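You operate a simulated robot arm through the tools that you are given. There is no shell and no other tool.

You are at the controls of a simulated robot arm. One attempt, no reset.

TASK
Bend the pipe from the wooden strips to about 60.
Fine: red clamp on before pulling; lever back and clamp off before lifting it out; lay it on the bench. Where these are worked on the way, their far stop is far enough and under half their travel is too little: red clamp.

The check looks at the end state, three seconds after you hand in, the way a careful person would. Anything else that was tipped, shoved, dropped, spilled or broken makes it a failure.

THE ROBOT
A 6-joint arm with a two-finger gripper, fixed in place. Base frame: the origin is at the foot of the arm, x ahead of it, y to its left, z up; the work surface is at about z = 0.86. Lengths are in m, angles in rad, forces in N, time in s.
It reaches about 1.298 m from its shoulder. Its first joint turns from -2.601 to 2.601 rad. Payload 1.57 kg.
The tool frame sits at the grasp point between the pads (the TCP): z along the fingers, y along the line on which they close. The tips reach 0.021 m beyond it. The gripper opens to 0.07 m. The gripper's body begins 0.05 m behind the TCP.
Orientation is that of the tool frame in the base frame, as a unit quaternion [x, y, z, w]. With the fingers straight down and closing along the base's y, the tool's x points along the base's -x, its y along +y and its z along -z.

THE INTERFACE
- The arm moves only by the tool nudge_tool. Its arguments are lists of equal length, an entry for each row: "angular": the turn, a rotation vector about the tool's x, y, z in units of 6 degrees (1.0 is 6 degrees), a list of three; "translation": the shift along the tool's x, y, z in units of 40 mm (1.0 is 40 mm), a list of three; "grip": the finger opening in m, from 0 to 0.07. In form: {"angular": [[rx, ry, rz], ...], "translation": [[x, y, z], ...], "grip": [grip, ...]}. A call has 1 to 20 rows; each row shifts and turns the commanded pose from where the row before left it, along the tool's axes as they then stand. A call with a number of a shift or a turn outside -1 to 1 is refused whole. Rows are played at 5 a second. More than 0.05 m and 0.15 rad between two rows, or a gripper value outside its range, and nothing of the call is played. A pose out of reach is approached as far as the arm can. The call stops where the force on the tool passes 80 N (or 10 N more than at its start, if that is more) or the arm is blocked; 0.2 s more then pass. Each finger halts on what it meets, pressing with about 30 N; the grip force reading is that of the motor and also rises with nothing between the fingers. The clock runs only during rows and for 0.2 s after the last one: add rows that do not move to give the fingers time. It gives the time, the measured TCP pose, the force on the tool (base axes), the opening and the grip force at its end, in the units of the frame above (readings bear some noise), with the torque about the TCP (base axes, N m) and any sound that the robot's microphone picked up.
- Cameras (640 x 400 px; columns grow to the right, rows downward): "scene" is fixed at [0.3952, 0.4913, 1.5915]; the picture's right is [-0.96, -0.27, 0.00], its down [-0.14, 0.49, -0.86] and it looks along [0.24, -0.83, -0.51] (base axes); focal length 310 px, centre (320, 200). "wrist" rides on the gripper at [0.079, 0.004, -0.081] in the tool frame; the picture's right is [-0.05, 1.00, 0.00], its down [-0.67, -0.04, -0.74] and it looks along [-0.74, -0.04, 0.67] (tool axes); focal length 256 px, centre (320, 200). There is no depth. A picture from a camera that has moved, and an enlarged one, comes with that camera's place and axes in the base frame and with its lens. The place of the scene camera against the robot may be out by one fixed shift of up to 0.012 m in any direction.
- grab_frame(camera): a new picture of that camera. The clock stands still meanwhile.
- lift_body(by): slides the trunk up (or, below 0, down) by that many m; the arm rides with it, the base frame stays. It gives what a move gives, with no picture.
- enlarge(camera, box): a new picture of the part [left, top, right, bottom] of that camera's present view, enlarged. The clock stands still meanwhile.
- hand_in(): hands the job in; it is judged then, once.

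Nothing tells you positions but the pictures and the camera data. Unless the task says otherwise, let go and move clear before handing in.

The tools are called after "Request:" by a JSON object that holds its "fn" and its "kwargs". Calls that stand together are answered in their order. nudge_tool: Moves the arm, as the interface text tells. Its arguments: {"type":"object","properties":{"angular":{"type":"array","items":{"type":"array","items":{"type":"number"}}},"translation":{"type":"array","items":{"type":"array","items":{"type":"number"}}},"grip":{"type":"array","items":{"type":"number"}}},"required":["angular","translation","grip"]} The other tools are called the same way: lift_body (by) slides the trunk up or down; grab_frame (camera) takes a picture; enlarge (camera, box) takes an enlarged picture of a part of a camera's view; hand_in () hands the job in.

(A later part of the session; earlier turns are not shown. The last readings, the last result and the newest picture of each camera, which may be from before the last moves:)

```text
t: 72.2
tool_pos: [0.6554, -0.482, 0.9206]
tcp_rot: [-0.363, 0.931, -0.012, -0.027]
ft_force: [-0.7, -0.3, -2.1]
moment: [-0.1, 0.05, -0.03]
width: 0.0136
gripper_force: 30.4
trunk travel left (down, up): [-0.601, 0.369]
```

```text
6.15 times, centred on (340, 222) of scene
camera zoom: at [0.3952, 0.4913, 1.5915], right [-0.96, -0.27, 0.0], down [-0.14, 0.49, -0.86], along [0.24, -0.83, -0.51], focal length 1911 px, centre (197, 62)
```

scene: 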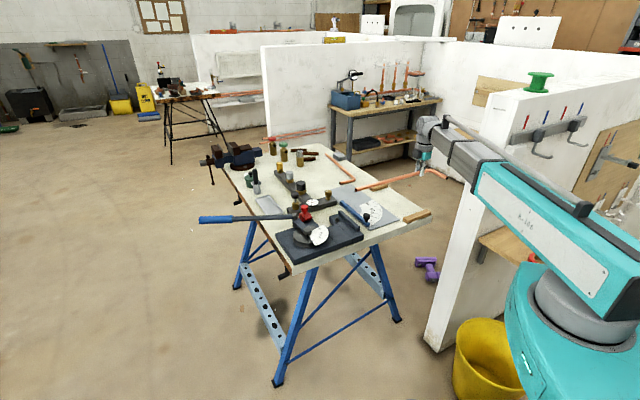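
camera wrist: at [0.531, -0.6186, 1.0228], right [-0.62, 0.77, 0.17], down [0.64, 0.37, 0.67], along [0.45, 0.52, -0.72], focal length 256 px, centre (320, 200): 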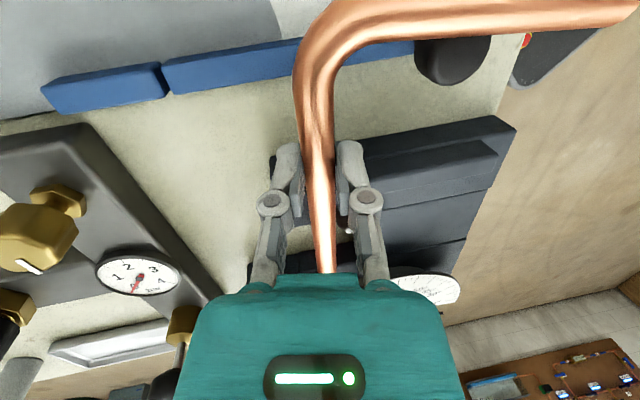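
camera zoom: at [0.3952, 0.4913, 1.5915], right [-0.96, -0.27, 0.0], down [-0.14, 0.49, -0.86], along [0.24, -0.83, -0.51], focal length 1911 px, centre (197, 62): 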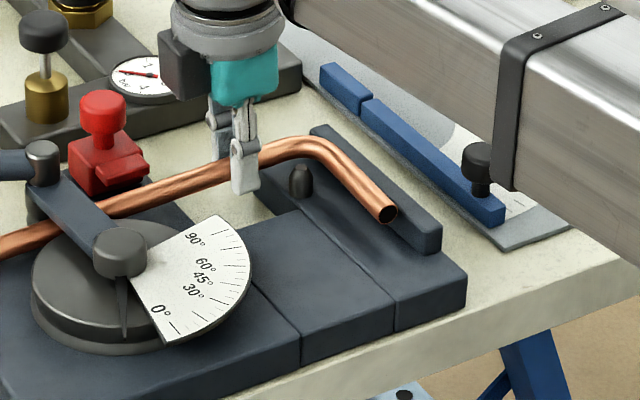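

No contact and the hook is entering the slot. Continue leveling and lowering.

Request:
{"fn": "nudge_tool", "kwargs": {"angular": [[0, -0.14, 0], [0, -0.14, 0], [0, 0, 0]], "translation": [[0, 0, 0], [0, 0, 0], [0, 0, 0]], "grip": [0, 0, 0]}}

Request:
{"fn": "lift_body", "kwargs": {"by": -0.005}}

Request:
{"fn": "nudge_tool", "kwargs": {"angular": [[0, -0.14, 0], [0, -0.14, 0], [0, 0, 0]], "translation": [[0, 0, 0], [0, 0, 0], [0, 0, 0]], "grip": [0, 0, 0]}}

Request:
{"fn": "lift_body", "kwargs": {"by": -0.004}}

Request:
{"fn": "enlarge", "kwargs": {"camera": "wrist", "box": [240, 0, 560, 200]}}

Request:
{"fn": "enlarge", "kwargs": {"camera": "scene", "box": [290, 190, 390, 255]}}

```text
t: 73.0
tool_pos: [0.6552, -0.4813, 0.9196]
tcp_rot: [-0.364, 0.931, -0.007, -0.014]
ft_force: [0.3, 0.1, -0.7]
moment: [-0.09, 0.08, -0.02]
width: 0.0135
gripper_force: 30.9
trunk travel left (down, up): [-0.601, 0.369]
```

```text
t: 73.5
tool_pos: [0.6563, -0.4821, 0.915]
tcp_rot: [-0.364, 0.931, -0.006, -0.014]
ft_force: [-0.7, -0.1, -1.2]
moment: [-0.1, 0.08, 0.01]
width: 0.0136
gripper_force: 30.6
trunk travel left (down, up): [-0.596, 0.374]
```

```text
t: 74.3
tool_pos: [0.6552, -0.4833, 0.9148]
tcp_rot: [-0.363, 0.932, -0.001, 0.0]
ft_force: [-0.5, -0.5, -0.9]
moment: [-0.1, 0.09, 0.0]
width: 0.0137
gripper_force: 29.5
trunk travel left (down, up): [-0.596, 0.374]
```

```text
t: 74.8
tool_pos: [0.6548, -0.4828, 0.9112]
tcp_rot: [-0.363, 0.932, -0.001, 0.001]
ft_force: [0.9, -2.4, -2.0]
moment: [-0.07, 0.02, 0.09]
width: 0.0138
gripper_force: 29.6
trunk travel left (down, up): [-0.592, 0.378]
```

```text
2.00 times, centred on (400, 100) of wrist
camera zoom: at [0.5942, -0.5336, 0.9929], right [-0.64, 0.77, 0.0], down [0.51, 0.43, 0.74], along [0.57, 0.47, -0.67], focal length 512 px, centre (160, 400)
```

zoom: 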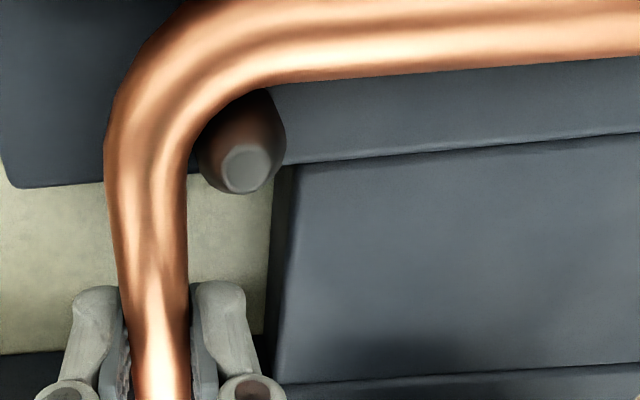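

```text
6.15 times, centred on (340, 222) of scene
camera zoom: at [0.3952, 0.4913, 1.5915], right [-0.96, -0.27, 0.0], down [-0.14, 0.49, -0.86], along [0.24, -0.83, -0.51], focal length 1911 px, centre (197, 62)
```

zoom: 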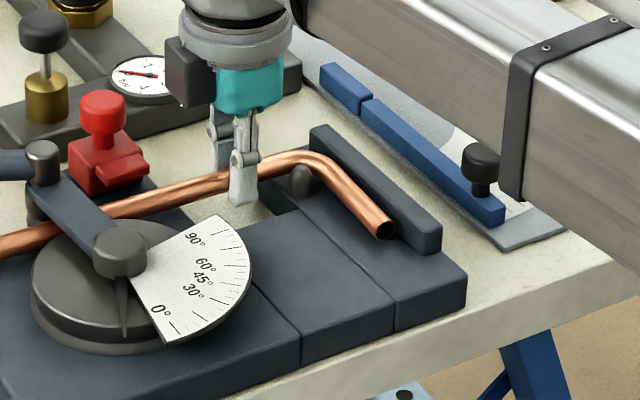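

The hook is in the slot with level pipe. Lowering the last ~4 mm gently to seat it.

Request:
{"fn": "lift_body", "kwargs": {"by": -0.002}}

Request:
{"fn": "lift_body", "kwargs": {"by": -0.0015}}

Request:
{"fn": "enlarge", "kwargs": {"camera": "wrist", "box": [240, 0, 560, 200]}}

Request:
{"fn": "enlarge", "kwargs": {"camera": "scene", "box": [270, 190, 380, 260]}}

```text
t: 75.4
tool_pos: [0.6569, -0.4834, 0.9093]
tcp_rot: [-0.363, 0.932, -0.001, 0.001]
ft_force: [0.1, -3.7, -2.2]
moment: [-0.11, 0.06, 0.2]
width: 0.0135
gripper_force: 30.3
trunk travel left (down, up): [-0.59, 0.38]
```

```text
t: 75.9
tool_pos: [0.6561, -0.4831, 0.9071]
tcp_rot: [-0.363, 0.932, -0.001, 0.001]
ft_force: [1.5, -3.7, 0.9]
moment: [-0.1, 0.06, 0.18]
width: 0.0134
gripper_force: 30.3
trunk travel left (down, up): [-0.589, 0.381]
```

```text
2.00 times, centred on (400, 100) of wrist
camera zoom: at [0.5941, -0.5335, 0.9895], right [-0.64, 0.77, 0.0], down [0.51, 0.43, 0.74], along [0.57, 0.47, -0.67], focal length 512 px, centre (160, 400)
```

zoom: 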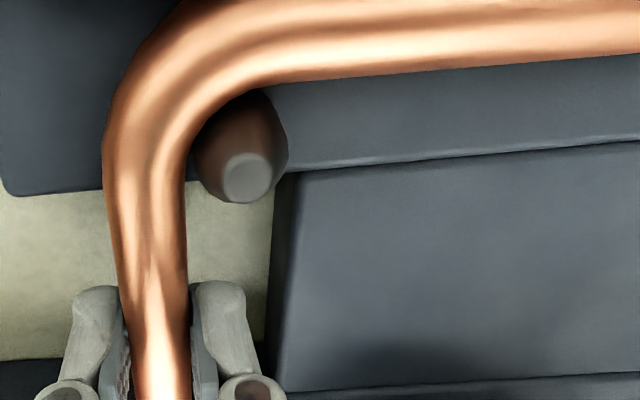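

```text
5.71 times, centred on (325, 225) of scene
camera zoom: at [0.3952, 0.4913, 1.5915], right [-0.96, -0.27, 0.0], down [-0.14, 0.49, -0.86], along [0.24, -0.83, -0.51], focal length 1774 px, centre (291, 57)
```

zoom: 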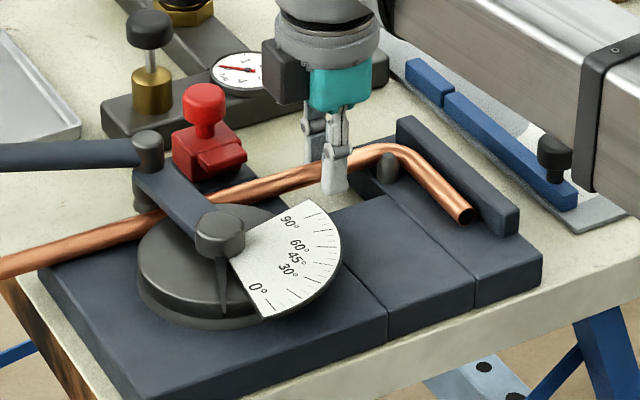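

The pipe is touching the pin lightly sideways (3.7 N). I'll relieve 1.5 mm sideways, seat it the last millimeter, then release.

Request:
{"fn": "nudge_tool", "kwargs": {"angular": [[0, 0, 0], [0, 0, 0]], "translation": [[0, -0.0375, 0], [0, 0, 0]], "grip": [0, 0]}}

Request:
{"fn": "lift_body", "kwargs": {"by": -0.001}}

Request:
{"fn": "nudge_tool", "kwargs": {"angular": [[0, 0, 0], [0, 0, 0], [0, 0, 0], [0, 0, 0]], "translation": [[0, 0, 0], [0, 0, 0], [0, 0, 0], [0, 0, 0]], "grip": [0.018, 0.022, 0.024, 0.024]}}

Request:
{"fn": "enlarge", "kwargs": {"camera": "scene", "box": [270, 190, 380, 260]}}

Request:
{"fn": "enlarge", "kwargs": {"camera": "wrist", "box": [240, 0, 560, 200]}}

```text
t: 76.5
tool_pos: [0.657, -0.4831, 0.9067]
tcp_rot: [-0.363, 0.932, 0.001, 0.001]
ft_force: [-0.3, 0.1, -0.7]
moment: [-0.09, 0.09, -0.01]
width: 0.0135
gripper_force: 29.4
trunk travel left (down, up): [-0.589, 0.381]
```

```text
t: 77.0
tool_pos: [0.6554, -0.4836, 0.9066]
tcp_rot: [-0.364, 0.931, -0.001, 0.001]
ft_force: [0.7, 0.0, 4.1]
moment: [0.5, -0.52, 0.06]
width: 0.0136
gripper_force: 29.9
trunk travel left (down, up): [-0.588, 0.382]
```

```text
t: 78.0
tool_pos: [0.657, -0.4846, 0.9061]
tcp_rot: [-0.363, 0.932, -0.002, 0.001]
ft_force: [0.0, 0.1, 0.4]
moment: [-0.01, 0.0, -0.01]
width: 0.0238
gripper_force: 0.1
trunk travel left (down, up): [-0.588, 0.382]
```

```text
5.71 times, centred on (325, 225) of scene
camera zoom: at [0.3952, 0.4913, 1.5915], right [-0.96, -0.27, 0.0], down [-0.14, 0.49, -0.86], along [0.24, -0.83, -0.51], focal length 1774 px, centre (291, 57)
```

zoom: 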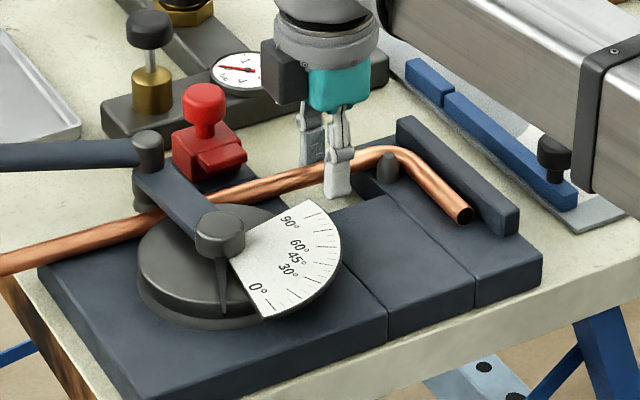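

```text
2.00 times, centred on (400, 100) of wrist
camera zoom: at [0.5951, -0.5343, 0.9887], right [-0.64, 0.77, 0.0], down [0.51, 0.43, 0.74], along [0.57, 0.47, -0.67], focal length 512 px, centre (160, 400)
```

zoom: 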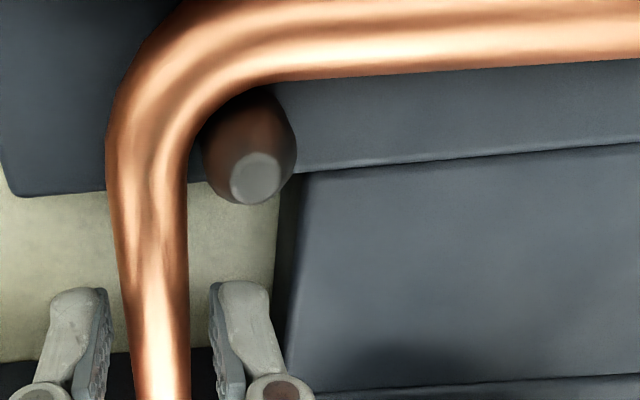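

Pipe is released and seated in the bender. I'll raise the hand clear and look closely at the clamp.

Request:
{"fn": "lift_body", "kwargs": {"by": 0.16}}

Request:
{"fn": "grab_frame", "kwargs": {"camera": "wrist"}}

Request:
{"fn": "enlarge", "kwargs": {"camera": "wrist", "box": [200, 40, 440, 240]}}

Request:
{"fn": "enlarge", "kwargs": {"camera": "scene", "box": [270, 190, 380, 260]}}

```text
t: 79.8
tool_pos: [0.657, -0.4839, 1.0672]
tcp_rot: [-0.363, 0.932, -0.001, 0.0]
ft_force: [0.2, 0.2, 0.6]
moment: [0.03, 0.03, -0.02]
width: 0.0238
gripper_force: 0.0
trunk travel left (down, up): [-0.748, 0.222]
```

```text
taken
camera wrist: at [0.5952, -0.5343, 1.1486], right [-0.64, 0.77, 0.0], down [0.51, 0.43, 0.74], along [0.57, 0.47, -0.67], focal length 256 px, centre (320, 200)
```

wrist: 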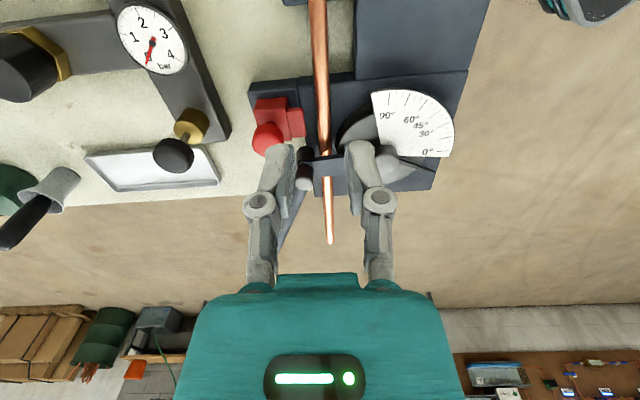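

```text
2.00 times, centred on (320, 140) of wrist
camera zoom: at [0.5952, -0.5343, 1.1486], right [-0.64, 0.77, 0.0], down [0.51, 0.43, 0.74], along [0.57, 0.47, -0.67], focal length 512 px, centre (320, 320)
```

zoom: 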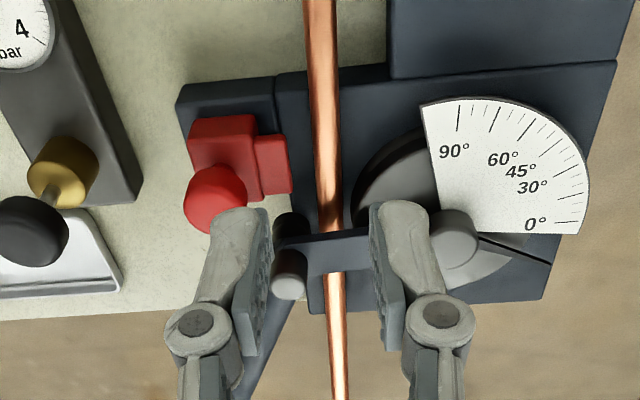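

```text
5.71 times, centred on (325, 225) of scene
camera zoom: at [0.3952, 0.4913, 1.5915], right [-0.96, -0.27, 0.0], down [-0.14, 0.49, -0.86], along [0.24, -0.83, -0.51], focal length 1774 px, centre (291, 57)
```

zoom: 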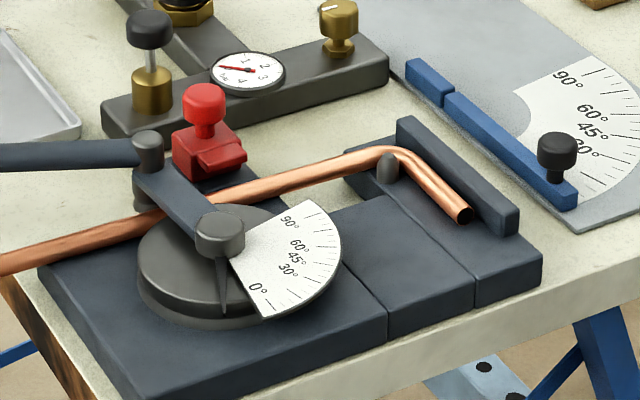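

The pipe lies correctly: hook between pin and rail, leg past the clamp jaw, under the bar. The clamp slides toward the pipe with its red knob near (0.740, -0.480); I'll move above the knob and check alignment.

Request:
{"fn": "nudge_tool", "kwargs": {"angular": [[0, 0, 0], [0, 0, 0], [0, 0, 0], [0, 0, 0]], "translation": [[-0.797, -0.666, 0], [-0.797, -0.666, 0], [0, 0, 0], [0, 0, 0]], "grip": [0.05, 0.05, 0.05, 0.05]}}

Request:
{"fn": "lift_body", "kwargs": {"by": -0.05}}

Request:
{"fn": "grab_frame", "kwargs": {"camera": "wrist"}}

Request:
{"fn": "enlarge", "kwargs": {"camera": "wrist", "box": [220, 60, 420, 220]}}

Request:
{"fn": "enlarge", "kwargs": {"camera": "scene", "box": [270, 180, 360, 240]}}

```text
t: 80.8
tool_pos: [0.7392, -0.4824, 1.0671]
tcp_rot: [-0.364, 0.932, 0.0, 0.0]
ft_force: [-0.2, 0.5, 1.2]
moment: [-0.01, 0.02, 0.02]
width: 0.0499
gripper_force: 0.0
trunk travel left (down, up): [-0.748, 0.222]
```

```text
t: 81.7
tool_pos: [0.7376, -0.4819, 1.0166]
tcp_rot: [-0.363, 0.932, -0.001, 0.001]
ft_force: [0.2, 0.1, -0.1]
moment: [0.01, 0.02, -0.01]
width: 0.0502
gripper_force: 0.1
trunk travel left (down, up): [-0.698, 0.272]
```

```text
taken
camera wrist: at [0.6759, -0.5325, 1.0987], right [-0.64, 0.77, 0.0], down [0.51, 0.43, 0.74], along [0.57, 0.47, -0.67], focal length 256 px, centre (320, 200)
```

wrist: 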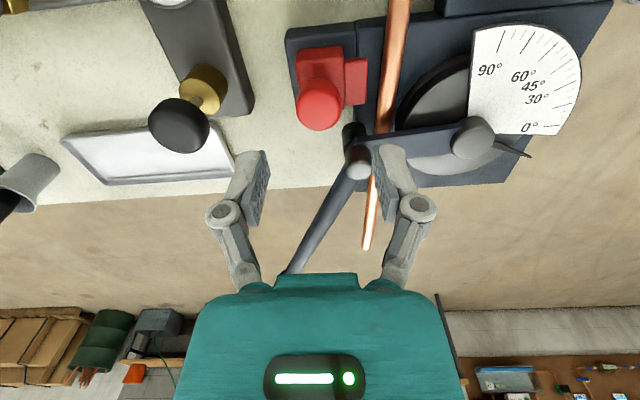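

```text
2.50 times, centred on (320, 140) of wrist
camera zoom: at [0.6759, -0.5325, 1.0987], right [-0.64, 0.77, 0.0], down [0.51, 0.43, 0.74], along [0.57, 0.47, -0.67], focal length 640 px, centre (320, 350)
```

zoom: 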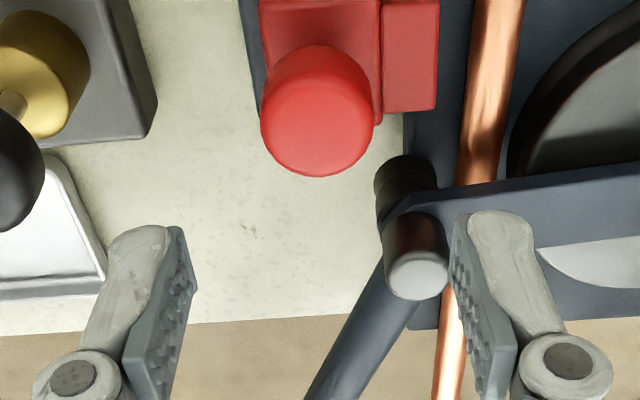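

```text
6.67 times, centred on (315, 210) of scene
camera zoom: at [0.3952, 0.4913, 1.5915], right [-0.96, -0.27, 0.0], down [-0.14, 0.49, -0.86], along [0.24, -0.83, -0.51], focal length 2070 px, centre (353, 133)
```

zoom: 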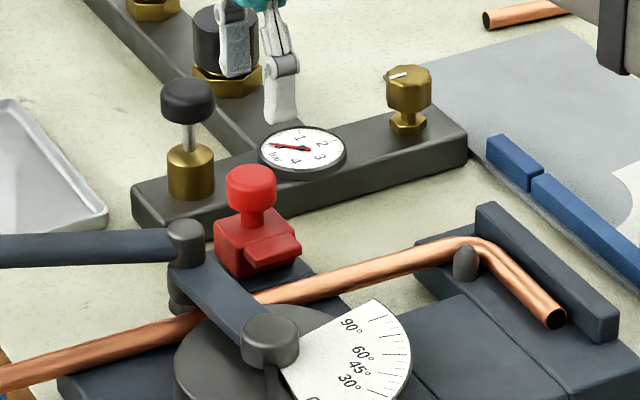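

Knob (30 mm wide) at about (0.741, -0.480), top ≈0.942. I'll align and lower so the fingers straddle it, then close.

Request:
{"fn": "nudge_tool", "kwargs": {"angular": [[0, 0, 0], [0, 0, 0]], "translation": [[-0.11, -0.03, 0], [0, 0, 0]], "grip": [0.055, 0.055]}}

Request:
{"fn": "lift_body", "kwargs": {"by": -0.067}}

Request:
{"fn": "grab_frame", "kwargs": {"camera": "wrist"}}

Request:
{"fn": "enlarge", "kwargs": {"camera": "scene", "box": [270, 180, 360, 240]}}

```text
t: 82.3
tool_pos: [0.7424, -0.479, 1.016]
tcp_rot: [-0.364, 0.931, -0.001, 0.0]
ft_force: [0.2, 1.2, -0.2]
moment: [0.0, 0.0, 0.0]
width: 0.055
gripper_force: 0.1
trunk travel left (down, up): [-0.698, 0.272]
```

```text
t: 83.4
tool_pos: [0.7412, -0.4803, 0.9491]
tcp_rot: [-0.363, 0.932, -0.001, 0.001]
ft_force: [-0.7, 0.0, -0.1]
moment: [-0.03, 0.03, 0.04]
width: 0.0551
gripper_force: 0.2
trunk travel left (down, up): [-0.631, 0.339]
```

```text
taken
camera wrist: at [0.6799, -0.5299, 1.0317], right [-0.64, 0.77, 0.0], down [0.51, 0.43, 0.74], along [0.57, 0.47, -0.67], focal length 256 px, centre (320, 200)
```

wrist: 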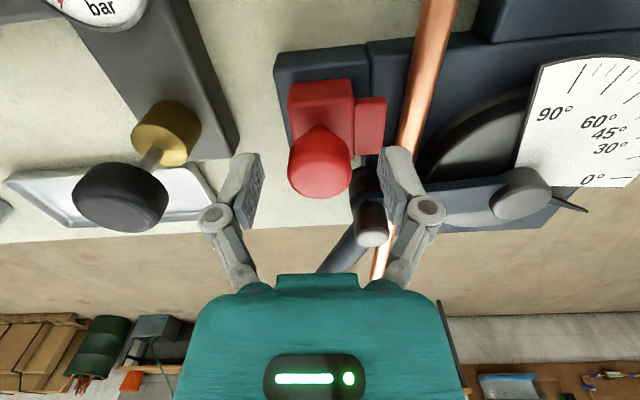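

```text
6.67 times, centred on (315, 210) of scene
camera zoom: at [0.3952, 0.4913, 1.5915], right [-0.96, -0.27, 0.0], down [-0.14, 0.49, -0.86], along [0.24, -0.83, -0.51], focal length 2070 px, centre (353, 133)
```

zoom: 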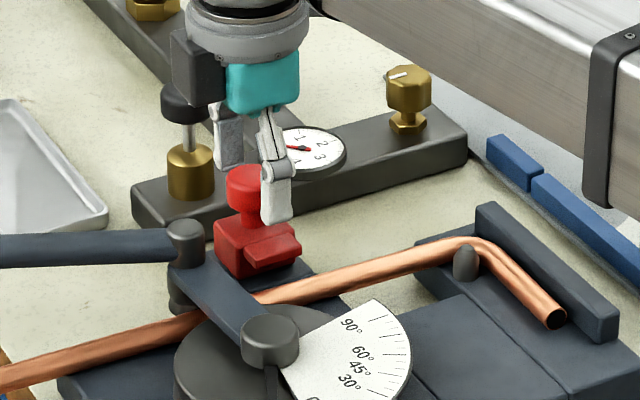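

Centered on the knob. Closing the gripper on it.

Request:
{"fn": "nudge_tool", "kwargs": {"angular": [[0, 0, 0], [0, 0, 0], [0, 0, 0], [0, 0, 0], [0, 0, 0]], "translation": [[0, 0, 0], [0, 0, 0], [0, 0, 0], [0, 0, 0], [0, 0, 0]], "grip": [0.035, 0.0, 0.0, 0.0, 0.0]}}

Request:
{"fn": "enlarge", "kwargs": {"camera": "wrist", "box": [220, 60, 420, 220]}}

```text
t: 84.6
tool_pos: [0.7422, -0.4798, 0.9498]
tcp_rot: [-0.363, 0.932, 0.0, 0.001]
ft_force: [-0.7, -0.2, 1.1]
moment: [-0.04, -0.03, -0.01]
width: 0.0297
gripper_force: 32.3
trunk travel left (down, up): [-0.631, 0.339]
```

```text
2.50 times, centred on (320, 140) of wrist
camera zoom: at [0.6799, -0.5299, 1.0318], right [-0.64, 0.77, 0.0], down [0.51, 0.43, 0.74], along [0.57, 0.47, -0.67], focal length 640 px, centre (320, 350)
```

zoom: 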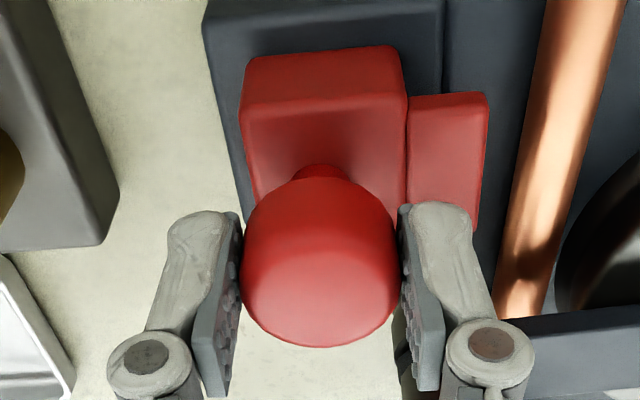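

Knob gripped (29.7 mm). Now I'll push it toward the pipe in small steps and watch the force.

Request:
{"fn": "nudge_tool", "kwargs": {"angular": [[0, 0, 0], [0, 0, 0], [0, 0, 0]], "translation": [[0, 0.075, 0], [0, 0.075, 0], [0, 0, 0]], "grip": [0, 0, 0]}}

Request:
{"fn": "enlarge", "kwargs": {"camera": "wrist", "box": [220, 60, 420, 220]}}

```text
t: 85.4
tool_pos: [0.7371, -0.4751, 0.9496]
tcp_rot: [-0.364, 0.931, -0.001, 0.0]
ft_force: [-1.9, -4.2, 1.9]
moment: [-0.03, -0.27, -0.03]
width: 0.0295
gripper_force: 32.2
trunk travel left (down, up): [-0.631, 0.339]
```

```text
2.50 times, centred on (320, 140) of wrist
camera zoom: at [0.6754, -0.5254, 1.0318], right [-0.64, 0.77, 0.0], down [0.51, 0.43, 0.74], along [0.57, 0.47, -0.67], focal length 640 px, centre (320, 350)
```

zoom: 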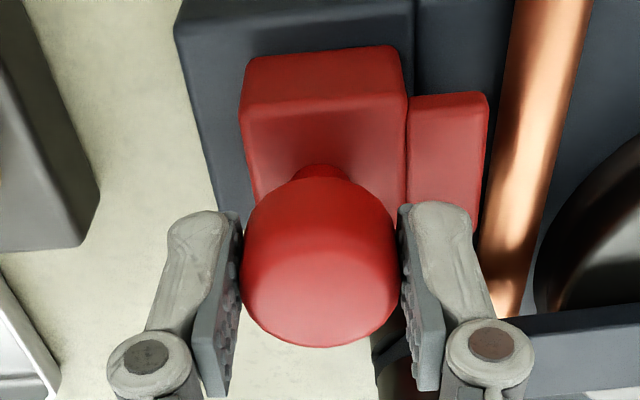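

The clamp slides freely toward the pipe. Continuing to push until it stops.

Request:
{"fn": "nudge_tool", "kwargs": {"angular": [[0, 0, 0], [0, 0, 0], [0, 0, 0], [0, 0, 0]], "translation": [[0, 0.075, 0], [0, 0.075, 0], [0, 0.05, 0], [0, 0, 0]], "grip": [0, 0, 0, 0]}}

Request:
{"fn": "enlarge", "kwargs": {"camera": "wrist", "box": [220, 60, 420, 220]}}

```text
t: 86.4
tool_pos: [0.7317, -0.469, 0.9489]
tcp_rot: [-0.363, 0.932, 0.0, 0.0]
ft_force: [-2.4, -4.7, 0.8]
moment: [-0.23, 0.1, -0.05]
width: 0.0298
gripper_force: 32.6
trunk travel left (down, up): [-0.631, 0.339]
```

```text
2.50 times, centred on (320, 140) of wrist
camera zoom: at [0.6699, -0.5199, 1.0318], right [-0.64, 0.77, 0.0], down [0.51, 0.43, 0.74], along [0.57, 0.47, -0.67], focal length 640 px, centre (320, 350)
```

zoom: 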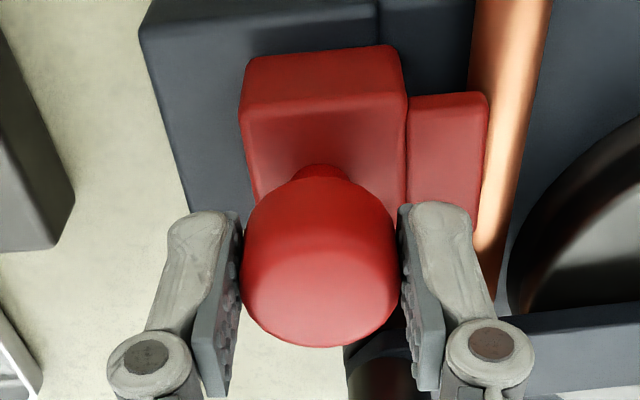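

Request:
{"fn": "nudge_tool", "kwargs": {"angular": [[0, 0, 0], [0, 0, 0], [0, 0, 0]], "translation": [[0, 0.05, 0], [0, 0.05, 0], [0, 0, 0]], "grip": [0, 0, 0]}}

Request:
{"fn": "enlarge", "kwargs": {"camera": "wrist", "box": [220, 60, 420, 220]}}

```text
t: 87.2
tool_pos: [0.7291, -0.4657, 0.9498]
tcp_rot: [-0.363, 0.932, -0.001, 0.001]
ft_force: [-3.2, -4.3, 1.9]
moment: [-0.18, 0.02, -0.01]
width: 0.0297
gripper_force: 31.9
trunk travel left (down, up): [-0.631, 0.339]
```

```text
2.50 times, centred on (320, 140) of wrist
camera zoom: at [0.6665, -0.5165, 1.0318], right [-0.64, 0.77, 0.0], down [0.51, 0.43, 0.74], along [0.57, 0.47, -0.67], focal length 640 px, centre (320, 350)
```

zoom: 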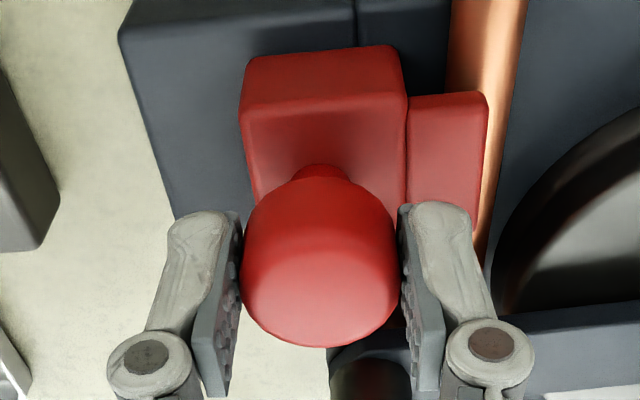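

Request:
{"fn": "nudge_tool", "kwargs": {"angular": [[0, 0, 0], [0, 0, 0], [0, 0, 0], [0, 0, 0]], "translation": [[0, 0.05, 0], [0, 0.05, 0], [0, 0.05, 0], [0, 0, 0]], "grip": [0, 0, 0, 0]}}

Request:
{"fn": "enlarge", "kwargs": {"camera": "wrist", "box": [220, 60, 420, 220]}}

Request:
{"fn": "enlarge", "kwargs": {"camera": "scene", "box": [270, 180, 360, 240]}}

```text
t: 88.2
tool_pos: [0.7261, -0.4625, 0.9505]
tcp_rot: [-0.364, 0.931, -0.001, 0.001]
ft_force: [-1.5, -3.1, 2.0]
moment: [-0.1, -0.09, -0.06]
width: 0.0298
gripper_force: 32.3
trunk travel left (down, up): [-0.631, 0.339]
```

```text
2.50 times, centred on (320, 140) of wrist
camera zoom: at [0.6629, -0.513, 1.0318], right [-0.64, 0.77, 0.0], down [0.51, 0.43, 0.74], along [0.57, 0.47, -0.67], focal length 640 px, centre (320, 350)
```

zoom: 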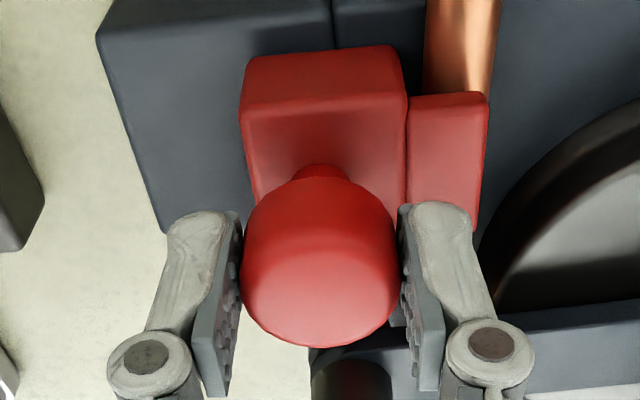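

```text
6.67 times, centred on (315, 210) of scene
camera zoom: at [0.3952, 0.4913, 1.5915], right [-0.96, -0.27, 0.0], down [-0.14, 0.49, -0.86], along [0.24, -0.83, -0.51], focal length 2070 px, centre (353, 133)
```

zoom: 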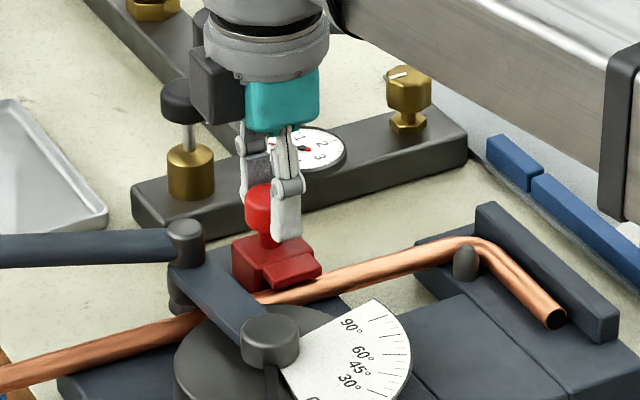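

Request:
{"fn": "nudge_tool", "kwargs": {"angular": [[0, 0, 0], [0, 0, 0], [0, 0, 0], [0, 0, 0]], "translation": [[0, 0.05, 0], [0, 0.05, 0], [0, 0.05, 0], [0, 0, 0]], "grip": [0, 0, 0, 0]}}

Request:
{"fn": "enlarge", "kwargs": {"camera": "wrist", "box": [220, 60, 420, 220]}}

```text
t: 89.2
tool_pos: [0.7207, -0.4595, 0.9498]
tcp_rot: [-0.363, 0.932, -0.001, 0.0]
ft_force: [-4.6, -8.4, 1.7]
moment: [0.03, -0.33, -0.02]
width: 0.0295
gripper_force: 31.5
trunk travel left (down, up): [-0.631, 0.339]
```

```text
2.50 times, centred on (320, 140) of wrist
camera zoom: at [0.6589, -0.5088, 1.0318], right [-0.64, 0.77, 0.0], down [0.51, 0.43, 0.74], along [0.57, 0.47, -0.67], focal length 640 px, centre (320, 350)
```

zoom: 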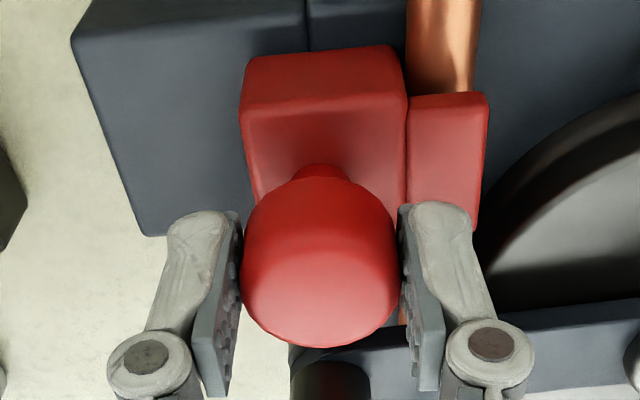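

Request:
{"fn": "nudge_tool", "kwargs": {"angular": [[0, 0, 0], [0, 0, 0], [0, 0, 0], [0, 0, 0]], "translation": [[0.02, 0.05, 0], [0.005, 0.05, 0], [0.005, 0.05, 0], [0, 0, 0]], "grip": [0, 0, 0, 0]}}

Request:
{"fn": "enlarge", "kwargs": {"camera": "wrist", "box": [220, 60, 420, 220]}}

```text
t: 90.2
tool_pos: [0.7205, -0.4579, 0.9491]
tcp_rot: [-0.364, 0.932, -0.005, 0.004]
ft_force: [29.7, -32.5, 30.6]
moment: [-0.83, -0.8, -0.06]
width: 0.0298
gripper_force: 32.4
trunk travel left (down, up): [-0.631, 0.339]
```

```text
2.50 times, centred on (320, 140) of wrist
camera zoom: at [0.6576, -0.5079, 1.031], right [-0.64, 0.77, -0.01], down [0.51, 0.43, 0.75], along [0.58, 0.47, -0.66], focal length 640 px, centre (320, 350)
```

zoom: 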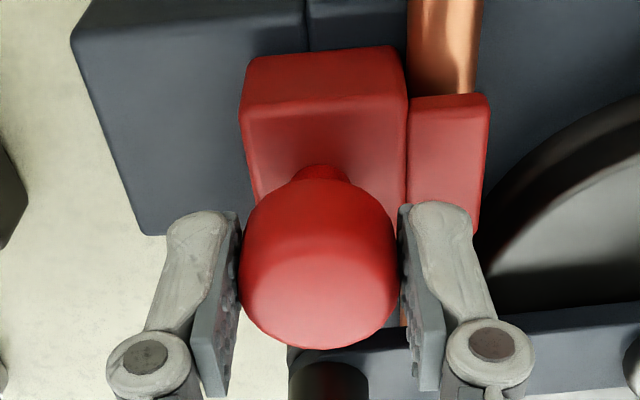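

The clamp hit its far stop (lateral force jumped to ~44 N after ~30 mm of travel). I'll relieve the load slightly before releasing.

Request:
{"fn": "nudge_tool", "kwargs": {"angular": [[0, 0, 0], [0, 0, 0]], "translation": [[0, -0.04, 0], [0, 0, 0]], "grip": [0, 0]}}

```text
t: 90.8
tool_pos: [0.7203, -0.457, 0.9482]
tcp_rot: [-0.363, 0.932, -0.004, 0.003]
ft_force: [26.5, -29.0, 16.6]
moment: [-0.56, -0.54, -0.08]
width: 0.0299
gripper_force: 31.7
trunk travel left (down, up): [-0.631, 0.339]
```

Request:
{"fn": "nudge_tool", "kwargs": {"angular": [[0, 0, 0], [0, 0, 0]], "translation": [[0, -0.06, 0], [0, 0, 0]], "grip": [0, 0]}}

```text
t: 91.4
tool_pos: [0.7201, -0.4583, 0.9481]
tcp_rot: [-0.363, 0.932, -0.001, 0.001]
ft_force: [14.9, -17.1, 1.2]
moment: [-0.11, -0.74, -0.13]
width: 0.0291
gripper_force: 31.8
trunk travel left (down, up): [-0.631, 0.339]
```

Request:
{"fn": "nudge_tool", "kwargs": {"angular": [[0, 0, 0], [0, 0, 0]], "translation": [[0, -0.025, 0], [0, 0, 0]], "grip": [0, 0]}}

Request:
{"fn": "nudge_tool", "kwargs": {"angular": [[0, 0, 0], [0, 0, 0], [0, 0, 0], [0, 0, 0]], "translation": [[0, 0, 0], [0, 0, 0], [0, 0, 0], [0, 0, 0]], "grip": [0.04, 0.05, 0.055, 0.055]}}

Request:
{"fn": "lift_body", "kwargs": {"by": 0.1}}

Request:
{"fn": "grab_frame", "kwargs": {"camera": "wrist"}}

Request:
{"fn": "enlarge", "kwargs": {"camera": "scene", "box": [255, 180, 375, 260]}}

```text
t: 92.0
tool_pos: [0.7222, -0.4585, 0.9483]
tcp_rot: [-0.364, 0.932, -0.001, 0.001]
ft_force: [6.6, -10.0, -8.8]
moment: [0.14, -0.72, -0.07]
width: 0.0294
gripper_force: 31.8
trunk travel left (down, up): [-0.631, 0.339]
```

```text
t: 93.0
tool_pos: [0.7193, -0.4587, 0.9491]
tcp_rot: [-0.364, 0.931, -0.001, 0.001]
ft_force: [0.5, -0.8, 0.8]
moment: [-0.04, 0.02, -0.04]
width: 0.055
gripper_force: 0.2
trunk travel left (down, up): [-0.631, 0.339]
```

```text
t: 94.3
tool_pos: [0.7205, -0.4577, 1.0494]
tcp_rot: [-0.363, 0.932, 0.0, 0.0]
ft_force: [0.5, -0.2, 1.0]
moment: [0.01, 0.0, 0.0]
width: 0.055
gripper_force: 0.1
trunk travel left (down, up): [-0.731, 0.239]
```

```text
taken
camera wrist: at [0.6585, -0.508, 1.1316], right [-0.64, 0.77, 0.0], down [0.51, 0.43, 0.74], along [0.57, 0.47, -0.67], focal length 256 px, centre (320, 200)
```

wrist: 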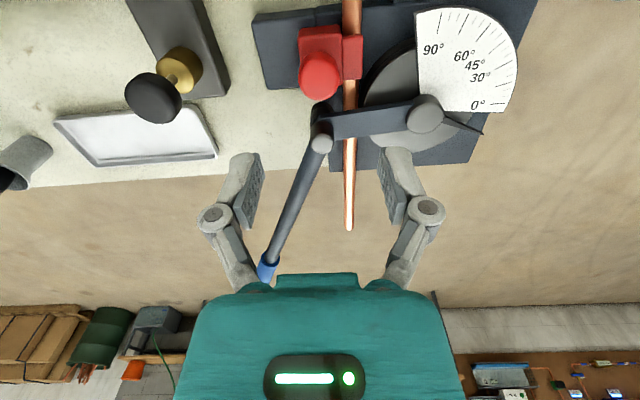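

```text
5.00 times, centred on (315, 220) of scene
camera zoom: at [0.3952, 0.4913, 1.5915], right [-0.96, -0.27, 0.0], down [-0.14, 0.49, -0.86], along [0.24, -0.83, -0.51], focal length 1552 px, centre (345, 100)
```

zoom: 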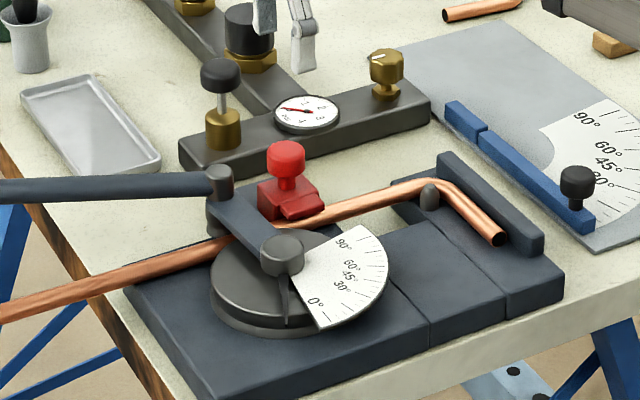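

The clamp is fully on over the pipe. Next is the lever: I'll move above its blue handle to measure where it is.

Request:
{"fn": "nudge_tool", "kwargs": {"angular": [[0, 0, 0], [0, 0, 0], [0, 0, 0], [0, 0, 0.944], [0, 0, 0.944], [0, 0, 0.944]], "translation": [[-0.926, -0.285, 0], [-0.926, -0.285, 0], [-0.926, -0.285, 0], [0, 0, 0], [0, 0, 0], [0, 0, 0]], "grip": [0.07, 0.07, 0.07, 0.07, 0.07, 0.07]}}

Request:
{"fn": "lift_body", "kwargs": {"by": 0.08}}

Request:
{"fn": "grab_frame", "kwargs": {"camera": "wrist"}}

Request:
{"fn": "grab_frame", "kwargs": {"camera": "scene"}}

```text
t: 95.7
tool_pos: [0.8235, -0.4077, 1.0492]
tcp_rot: [-0.221, 0.975, -0.001, 0.001]
ft_force: [-0.5, 0.3, 0.0]
moment: [0.02, -0.01, 0.0]
width: 0.07
gripper_force: 0.2
trunk travel left (down, up): [-0.731, 0.239]
```

```text
t: 96.9
tool_pos: [0.8232, -0.4077, 1.1296]
tcp_rot: [-0.221, 0.975, -0.001, 0.001]
ft_force: [-0.3, 0.5, 0.1]
moment: [0.01, 0.02, -0.05]
width: 0.0699
gripper_force: 0.0
trunk travel left (down, up): [-0.811, 0.159]
```

```text
taken
camera wrist: at [0.7501, -0.4381, 1.2115], right [-0.38, 0.92, 0.0], down [0.62, 0.26, 0.74], along [0.69, 0.29, -0.67], focal length 256 px, centre (320, 200)
```

wrist: 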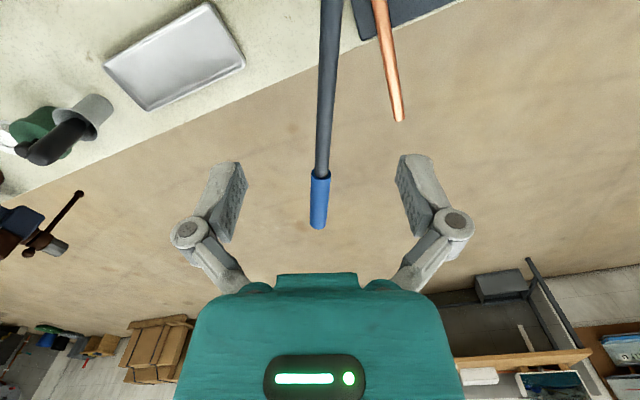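

```text
taken
```

scene: 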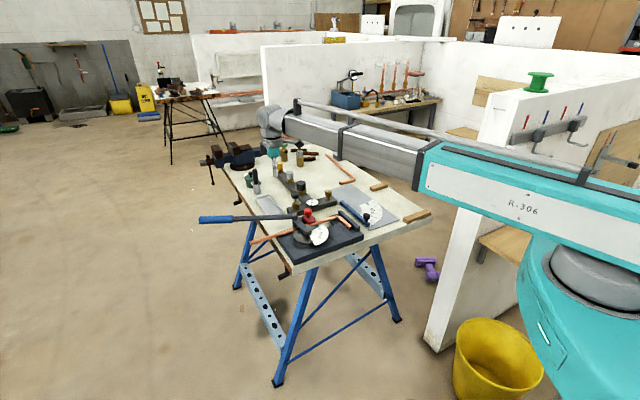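

The handle runs at ~20° yaw; its blue grip spans roughly (0.978, -0.344) to (1.109, -0.296) at z≈0.935. I'll go above the middle of the grip, aligned with it.

Request:
{"fn": "nudge_tool", "kwargs": {"angular": [[0, 0, 0.917], [0, 0, 0], [0, 0, 0], [0, 0, 0], [0, 0, 0], [0, 0, 0], [0, 0, 0]], "translation": [[-0.0, 0.0, 0], [-0.965, 0.03, 0], [-0.965, 0.03, 0], [-0.965, 0.03, 0], [-0.965, 0.03, 0], [-0.965, 0.03, 0], [-0.965, 0.03, 0]], "grip": [0.07, 0.07, 0.07, 0.07, 0.07, 0.07, 0.07]}}

Request:
{"fn": "lift_body", "kwargs": {"by": -0.08}}

Request:
{"fn": "grab_frame", "kwargs": {"camera": "wrist"}}

Request:
{"fn": "grab_frame", "kwargs": {"camera": "scene"}}

```text
t: 98.5
tool_pos: [1.0408, -0.322, 1.1286]
tcp_rot: [-0.174, 0.985, -0.001, 0.0]
ft_force: [0.0, -0.3, -0.2]
moment: [-0.02, 0.01, -0.01]
width: 0.0704
gripper_force: 0.1
trunk travel left (down, up): [-0.811, 0.159]
```

```text
t: 99.7
tool_pos: [1.0392, -0.3214, 1.0498]
tcp_rot: [-0.174, 0.985, -0.001, -0.001]
ft_force: [-0.1, 0.5, -0.5]
moment: [-0.05, 0.02, 0.03]
width: 0.07
gripper_force: 0.1
trunk travel left (down, up): [-0.731, 0.239]
```

```text
taken
camera wrist: at [0.9624, -0.3449, 1.1317], right [-0.29, 0.96, 0.0], down [0.64, 0.2, 0.75], along [0.71, 0.22, -0.67], focal length 256 px, centre (320, 200)
```

wrist: 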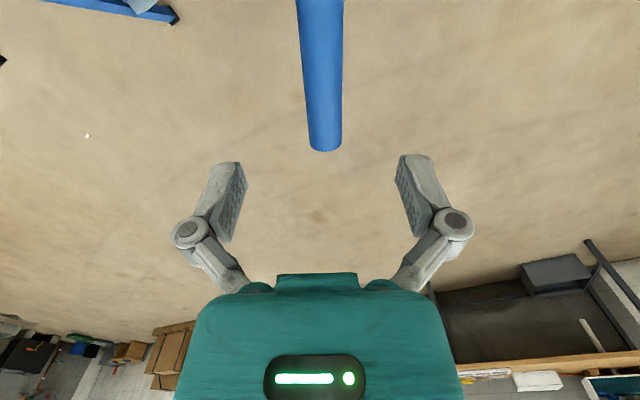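

```text
taken
```

scene: 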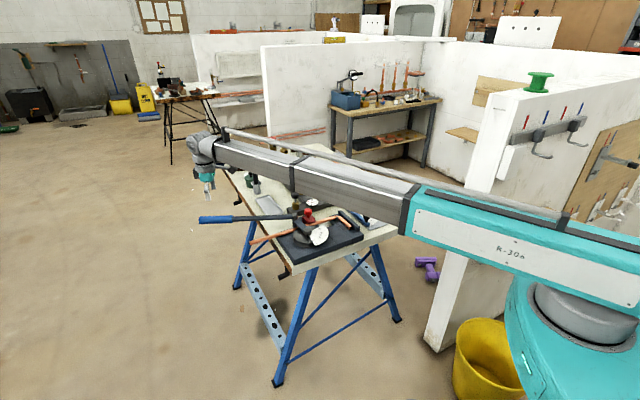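

The grip is centered under the tool (handle axis z≈0.943, tip at (1.096, -0.299)). Lowering so the open fingers straddle it.

Request:
{"fn": "lift_body", "kwargs": {"by": -0.105}}

Request:
{"fn": "grab_frame", "kwargs": {"camera": "wrist"}}

Request:
{"fn": "enlarge", "kwargs": {"camera": "scene", "box": [180, 180, 350, 280]}}

```text
t: 101.0
tool_pos: [1.0385, -0.3221, 0.9444]
tcp_rot: [-0.175, 0.985, -0.002, 0.0]
ft_force: [0.2, 0.1, 0.5]
moment: [0.0, -0.01, -0.01]
width: 0.0703
gripper_force: 0.1
trunk travel left (down, up): [-0.626, 0.344]
```

```text
taken
camera wrist: at [0.9625, -0.3448, 1.0267], right [-0.29, 0.96, 0.0], down [0.64, 0.2, 0.74], along [0.71, 0.22, -0.67], focal length 256 px, centre (320, 200)
```

wrist: 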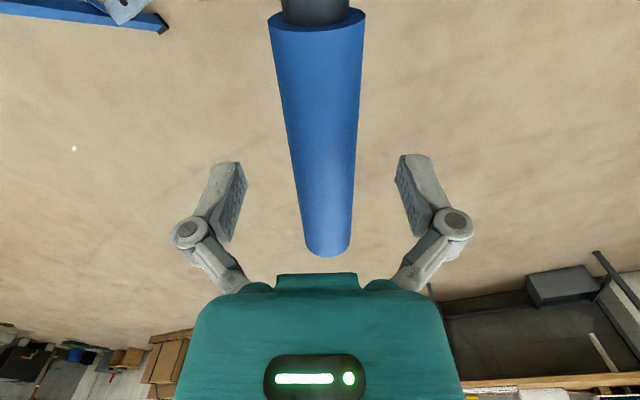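

```text
3.76 times, centred on (265, 230) of scene
camera zoom: at [0.3952, 0.4913, 1.5915], right [-0.96, -0.27, 0.0], down [-0.14, 0.49, -0.86], along [0.24, -0.83, -0.51], focal length 1169 px, centre (527, 87)
```

zoom: 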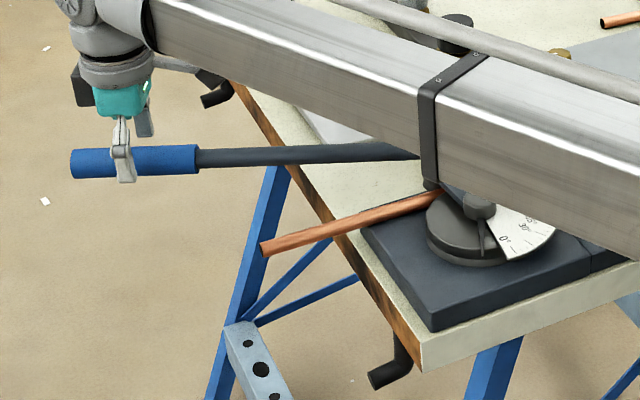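

Fingers straddle the blue grip. I'll start sweeping the lever counterclockwise along its arc, 20° first, rotating the wrist with it.

Request:
{"fn": "nudge_tool", "kwargs": {"angular": [[0, 0, -0.667], [0, 0, -0.667], [0, 0, -0.667], [0, 0, -0.667], [0, 0, -0.667], [0, 0, 0]], "translation": [[-0.118, 0.606, 0], [-0.118, 0.606, 0], [-0.118, 0.606, 0], [-0.118, 0.606, 0], [-0.118, 0.606, 0], [0, 0, 0]], "grip": [0.07, 0.07, 0.07, 0.07, 0.07, 0.07]}}

Request:
{"fn": "grab_frame", "kwargs": {"camera": "wrist"}}

Request:
{"fn": "enlarge", "kwargs": {"camera": "scene", "box": [200, 180, 370, 286]}}

```text
t: 102.4
tool_pos: [1.0052, -0.2047, 0.945]
tcp_rot: [-0.344, 0.939, -0.001, 0.0]
ft_force: [0.3, -0.6, 0.9]
moment: [0.0, -0.03, 0.01]
width: 0.0702
gripper_force: 0.1
trunk travel left (down, up): [-0.626, 0.344]
```

```text
taken
camera wrist: at [0.9399, -0.2536, 1.0267], right [-0.6, 0.8, 0.0], down [0.53, 0.4, 0.74], along [0.59, 0.45, -0.67], focal length 256 px, centre (320, 200)
```

wrist: 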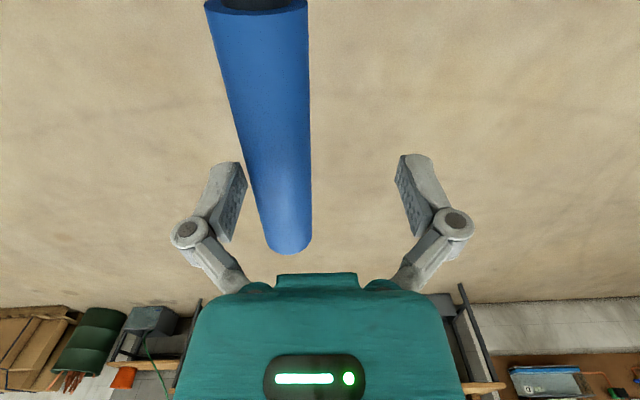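

```text
3.76 times, centred on (285, 233) of scene
camera zoom: at [0.3952, 0.4913, 1.5915], right [-0.96, -0.27, 0.0], down [-0.14, 0.49, -0.86], along [0.24, -0.83, -0.51], focal length 1169 px, centre (452, 76)
```

zoom: 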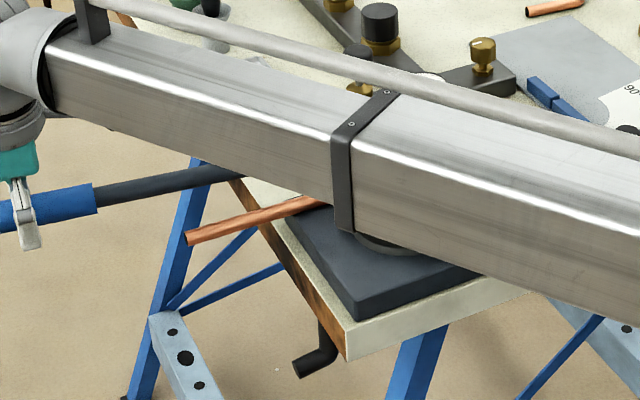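

The lever follows with negligible force (lever has turned ~16°). Continuing the sweep; bending should begin soon.

Request:
{"fn": "nudge_tool", "kwargs": {"angular": [[0, 0, -0.667], [0, 0, -0.667], [0, 0, -0.667], [0, 0, -0.667], [0, 0, 0]], "translation": [[-0.118, 0.606, 0], [-0.118, 0.606, 0], [-0.118, 0.606, 0], [-0.118, 0.606, 0], [0, 0, 0]], "grip": [0.07, 0.07, 0.07, 0.07, 0.07]}}

Request:
{"fn": "grab_frame", "kwargs": {"camera": "wrist"}}

Request:
{"fn": "grab_frame", "kwargs": {"camera": "scene"}}

```text
t: 103.6
tool_pos: [0.9472, -0.1239, 0.9439]
tcp_rot: [-0.471, 0.882, -0.001, 0.002]
ft_force: [23.4, -12.0, 16.4]
moment: [-0.45, -0.55, -0.2]
width: 0.0705
gripper_force: 0.0
trunk travel left (down, up): [-0.626, 0.344]
```

```text
taken
camera wrist: at [0.8987, -0.1884, 1.0262], right [-0.8, 0.6, 0.0], down [0.4, 0.53, 0.75], along [0.45, 0.59, -0.67], focal length 256 px, centre (320, 200)
```

wrist: 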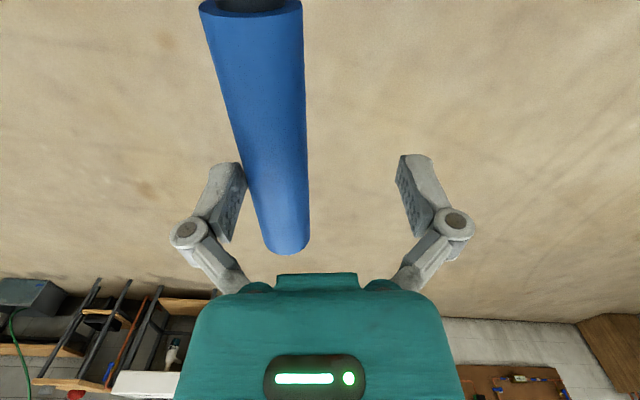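

```text
taken
```

scene: 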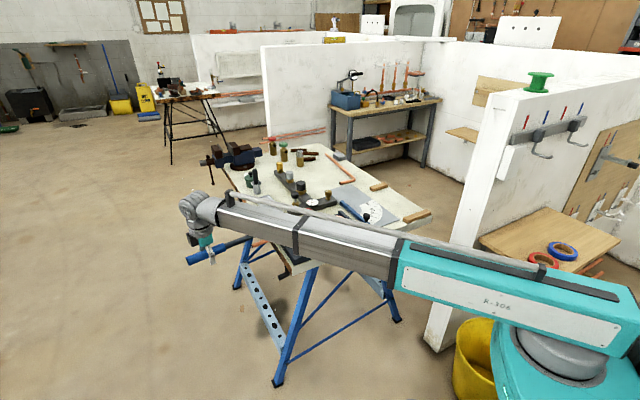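

Bending has begun: ~25 N at the handle, lever ~32° from rest. Continuing along the arc.

Request:
{"fn": "nudge_tool", "kwargs": {"angular": [[0, 0, -0.667], [0, 0, -0.667], [0, 0, -0.667], [0, 0, -0.667], [0, 0, -0.667], [0, 0, -0.667], [0, 0, 0]], "translation": [[-0.118, 0.606, 0], [-0.118, 0.606, 0], [-0.118, 0.606, 0], [-0.118, 0.606, 0], [-0.118, 0.606, 0], [-0.118, 0.606, 0], [0, 0, 0]], "grip": [0.07, 0.07, 0.07, 0.07, 0.07, 0.07, 0.07]}}

Request:
{"fn": "grab_frame", "kwargs": {"camera": "wrist"}}

Request:
{"fn": "grab_frame", "kwargs": {"camera": "scene"}}

```text
t: 105.2
tool_pos: [0.8277, -0.0396, 0.944]
tcp_rot: [-0.644, 0.765, 0.0, 0.002]
ft_force: [17.7, -14.6, 9.3]
moment: [-0.13, -0.44, -0.5]
width: 0.0702
gripper_force: 0.3
trunk travel left (down, up): [-0.626, 0.344]
```

```text
taken
camera wrist: at [0.8094, -0.116, 1.026], right [-0.97, 0.22, 0.0], down [0.15, 0.65, 0.74], along [0.17, 0.73, -0.67], focal length 256 px, centre (320, 200)
```

wrist: 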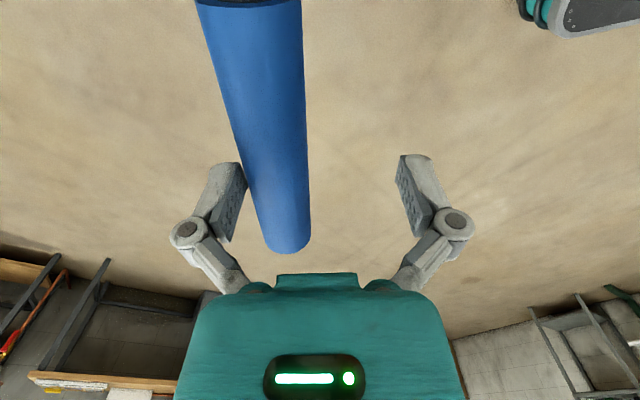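

```text
taken
```

scene: 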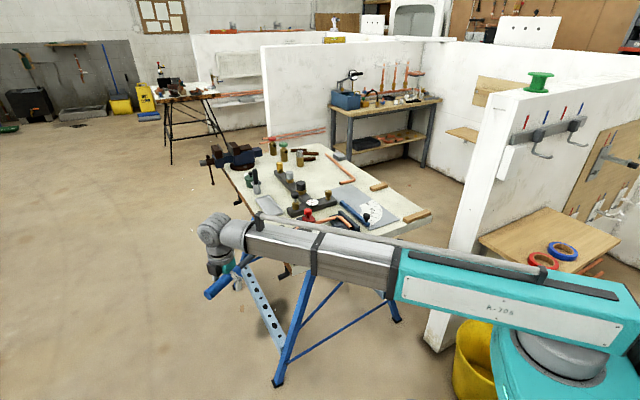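

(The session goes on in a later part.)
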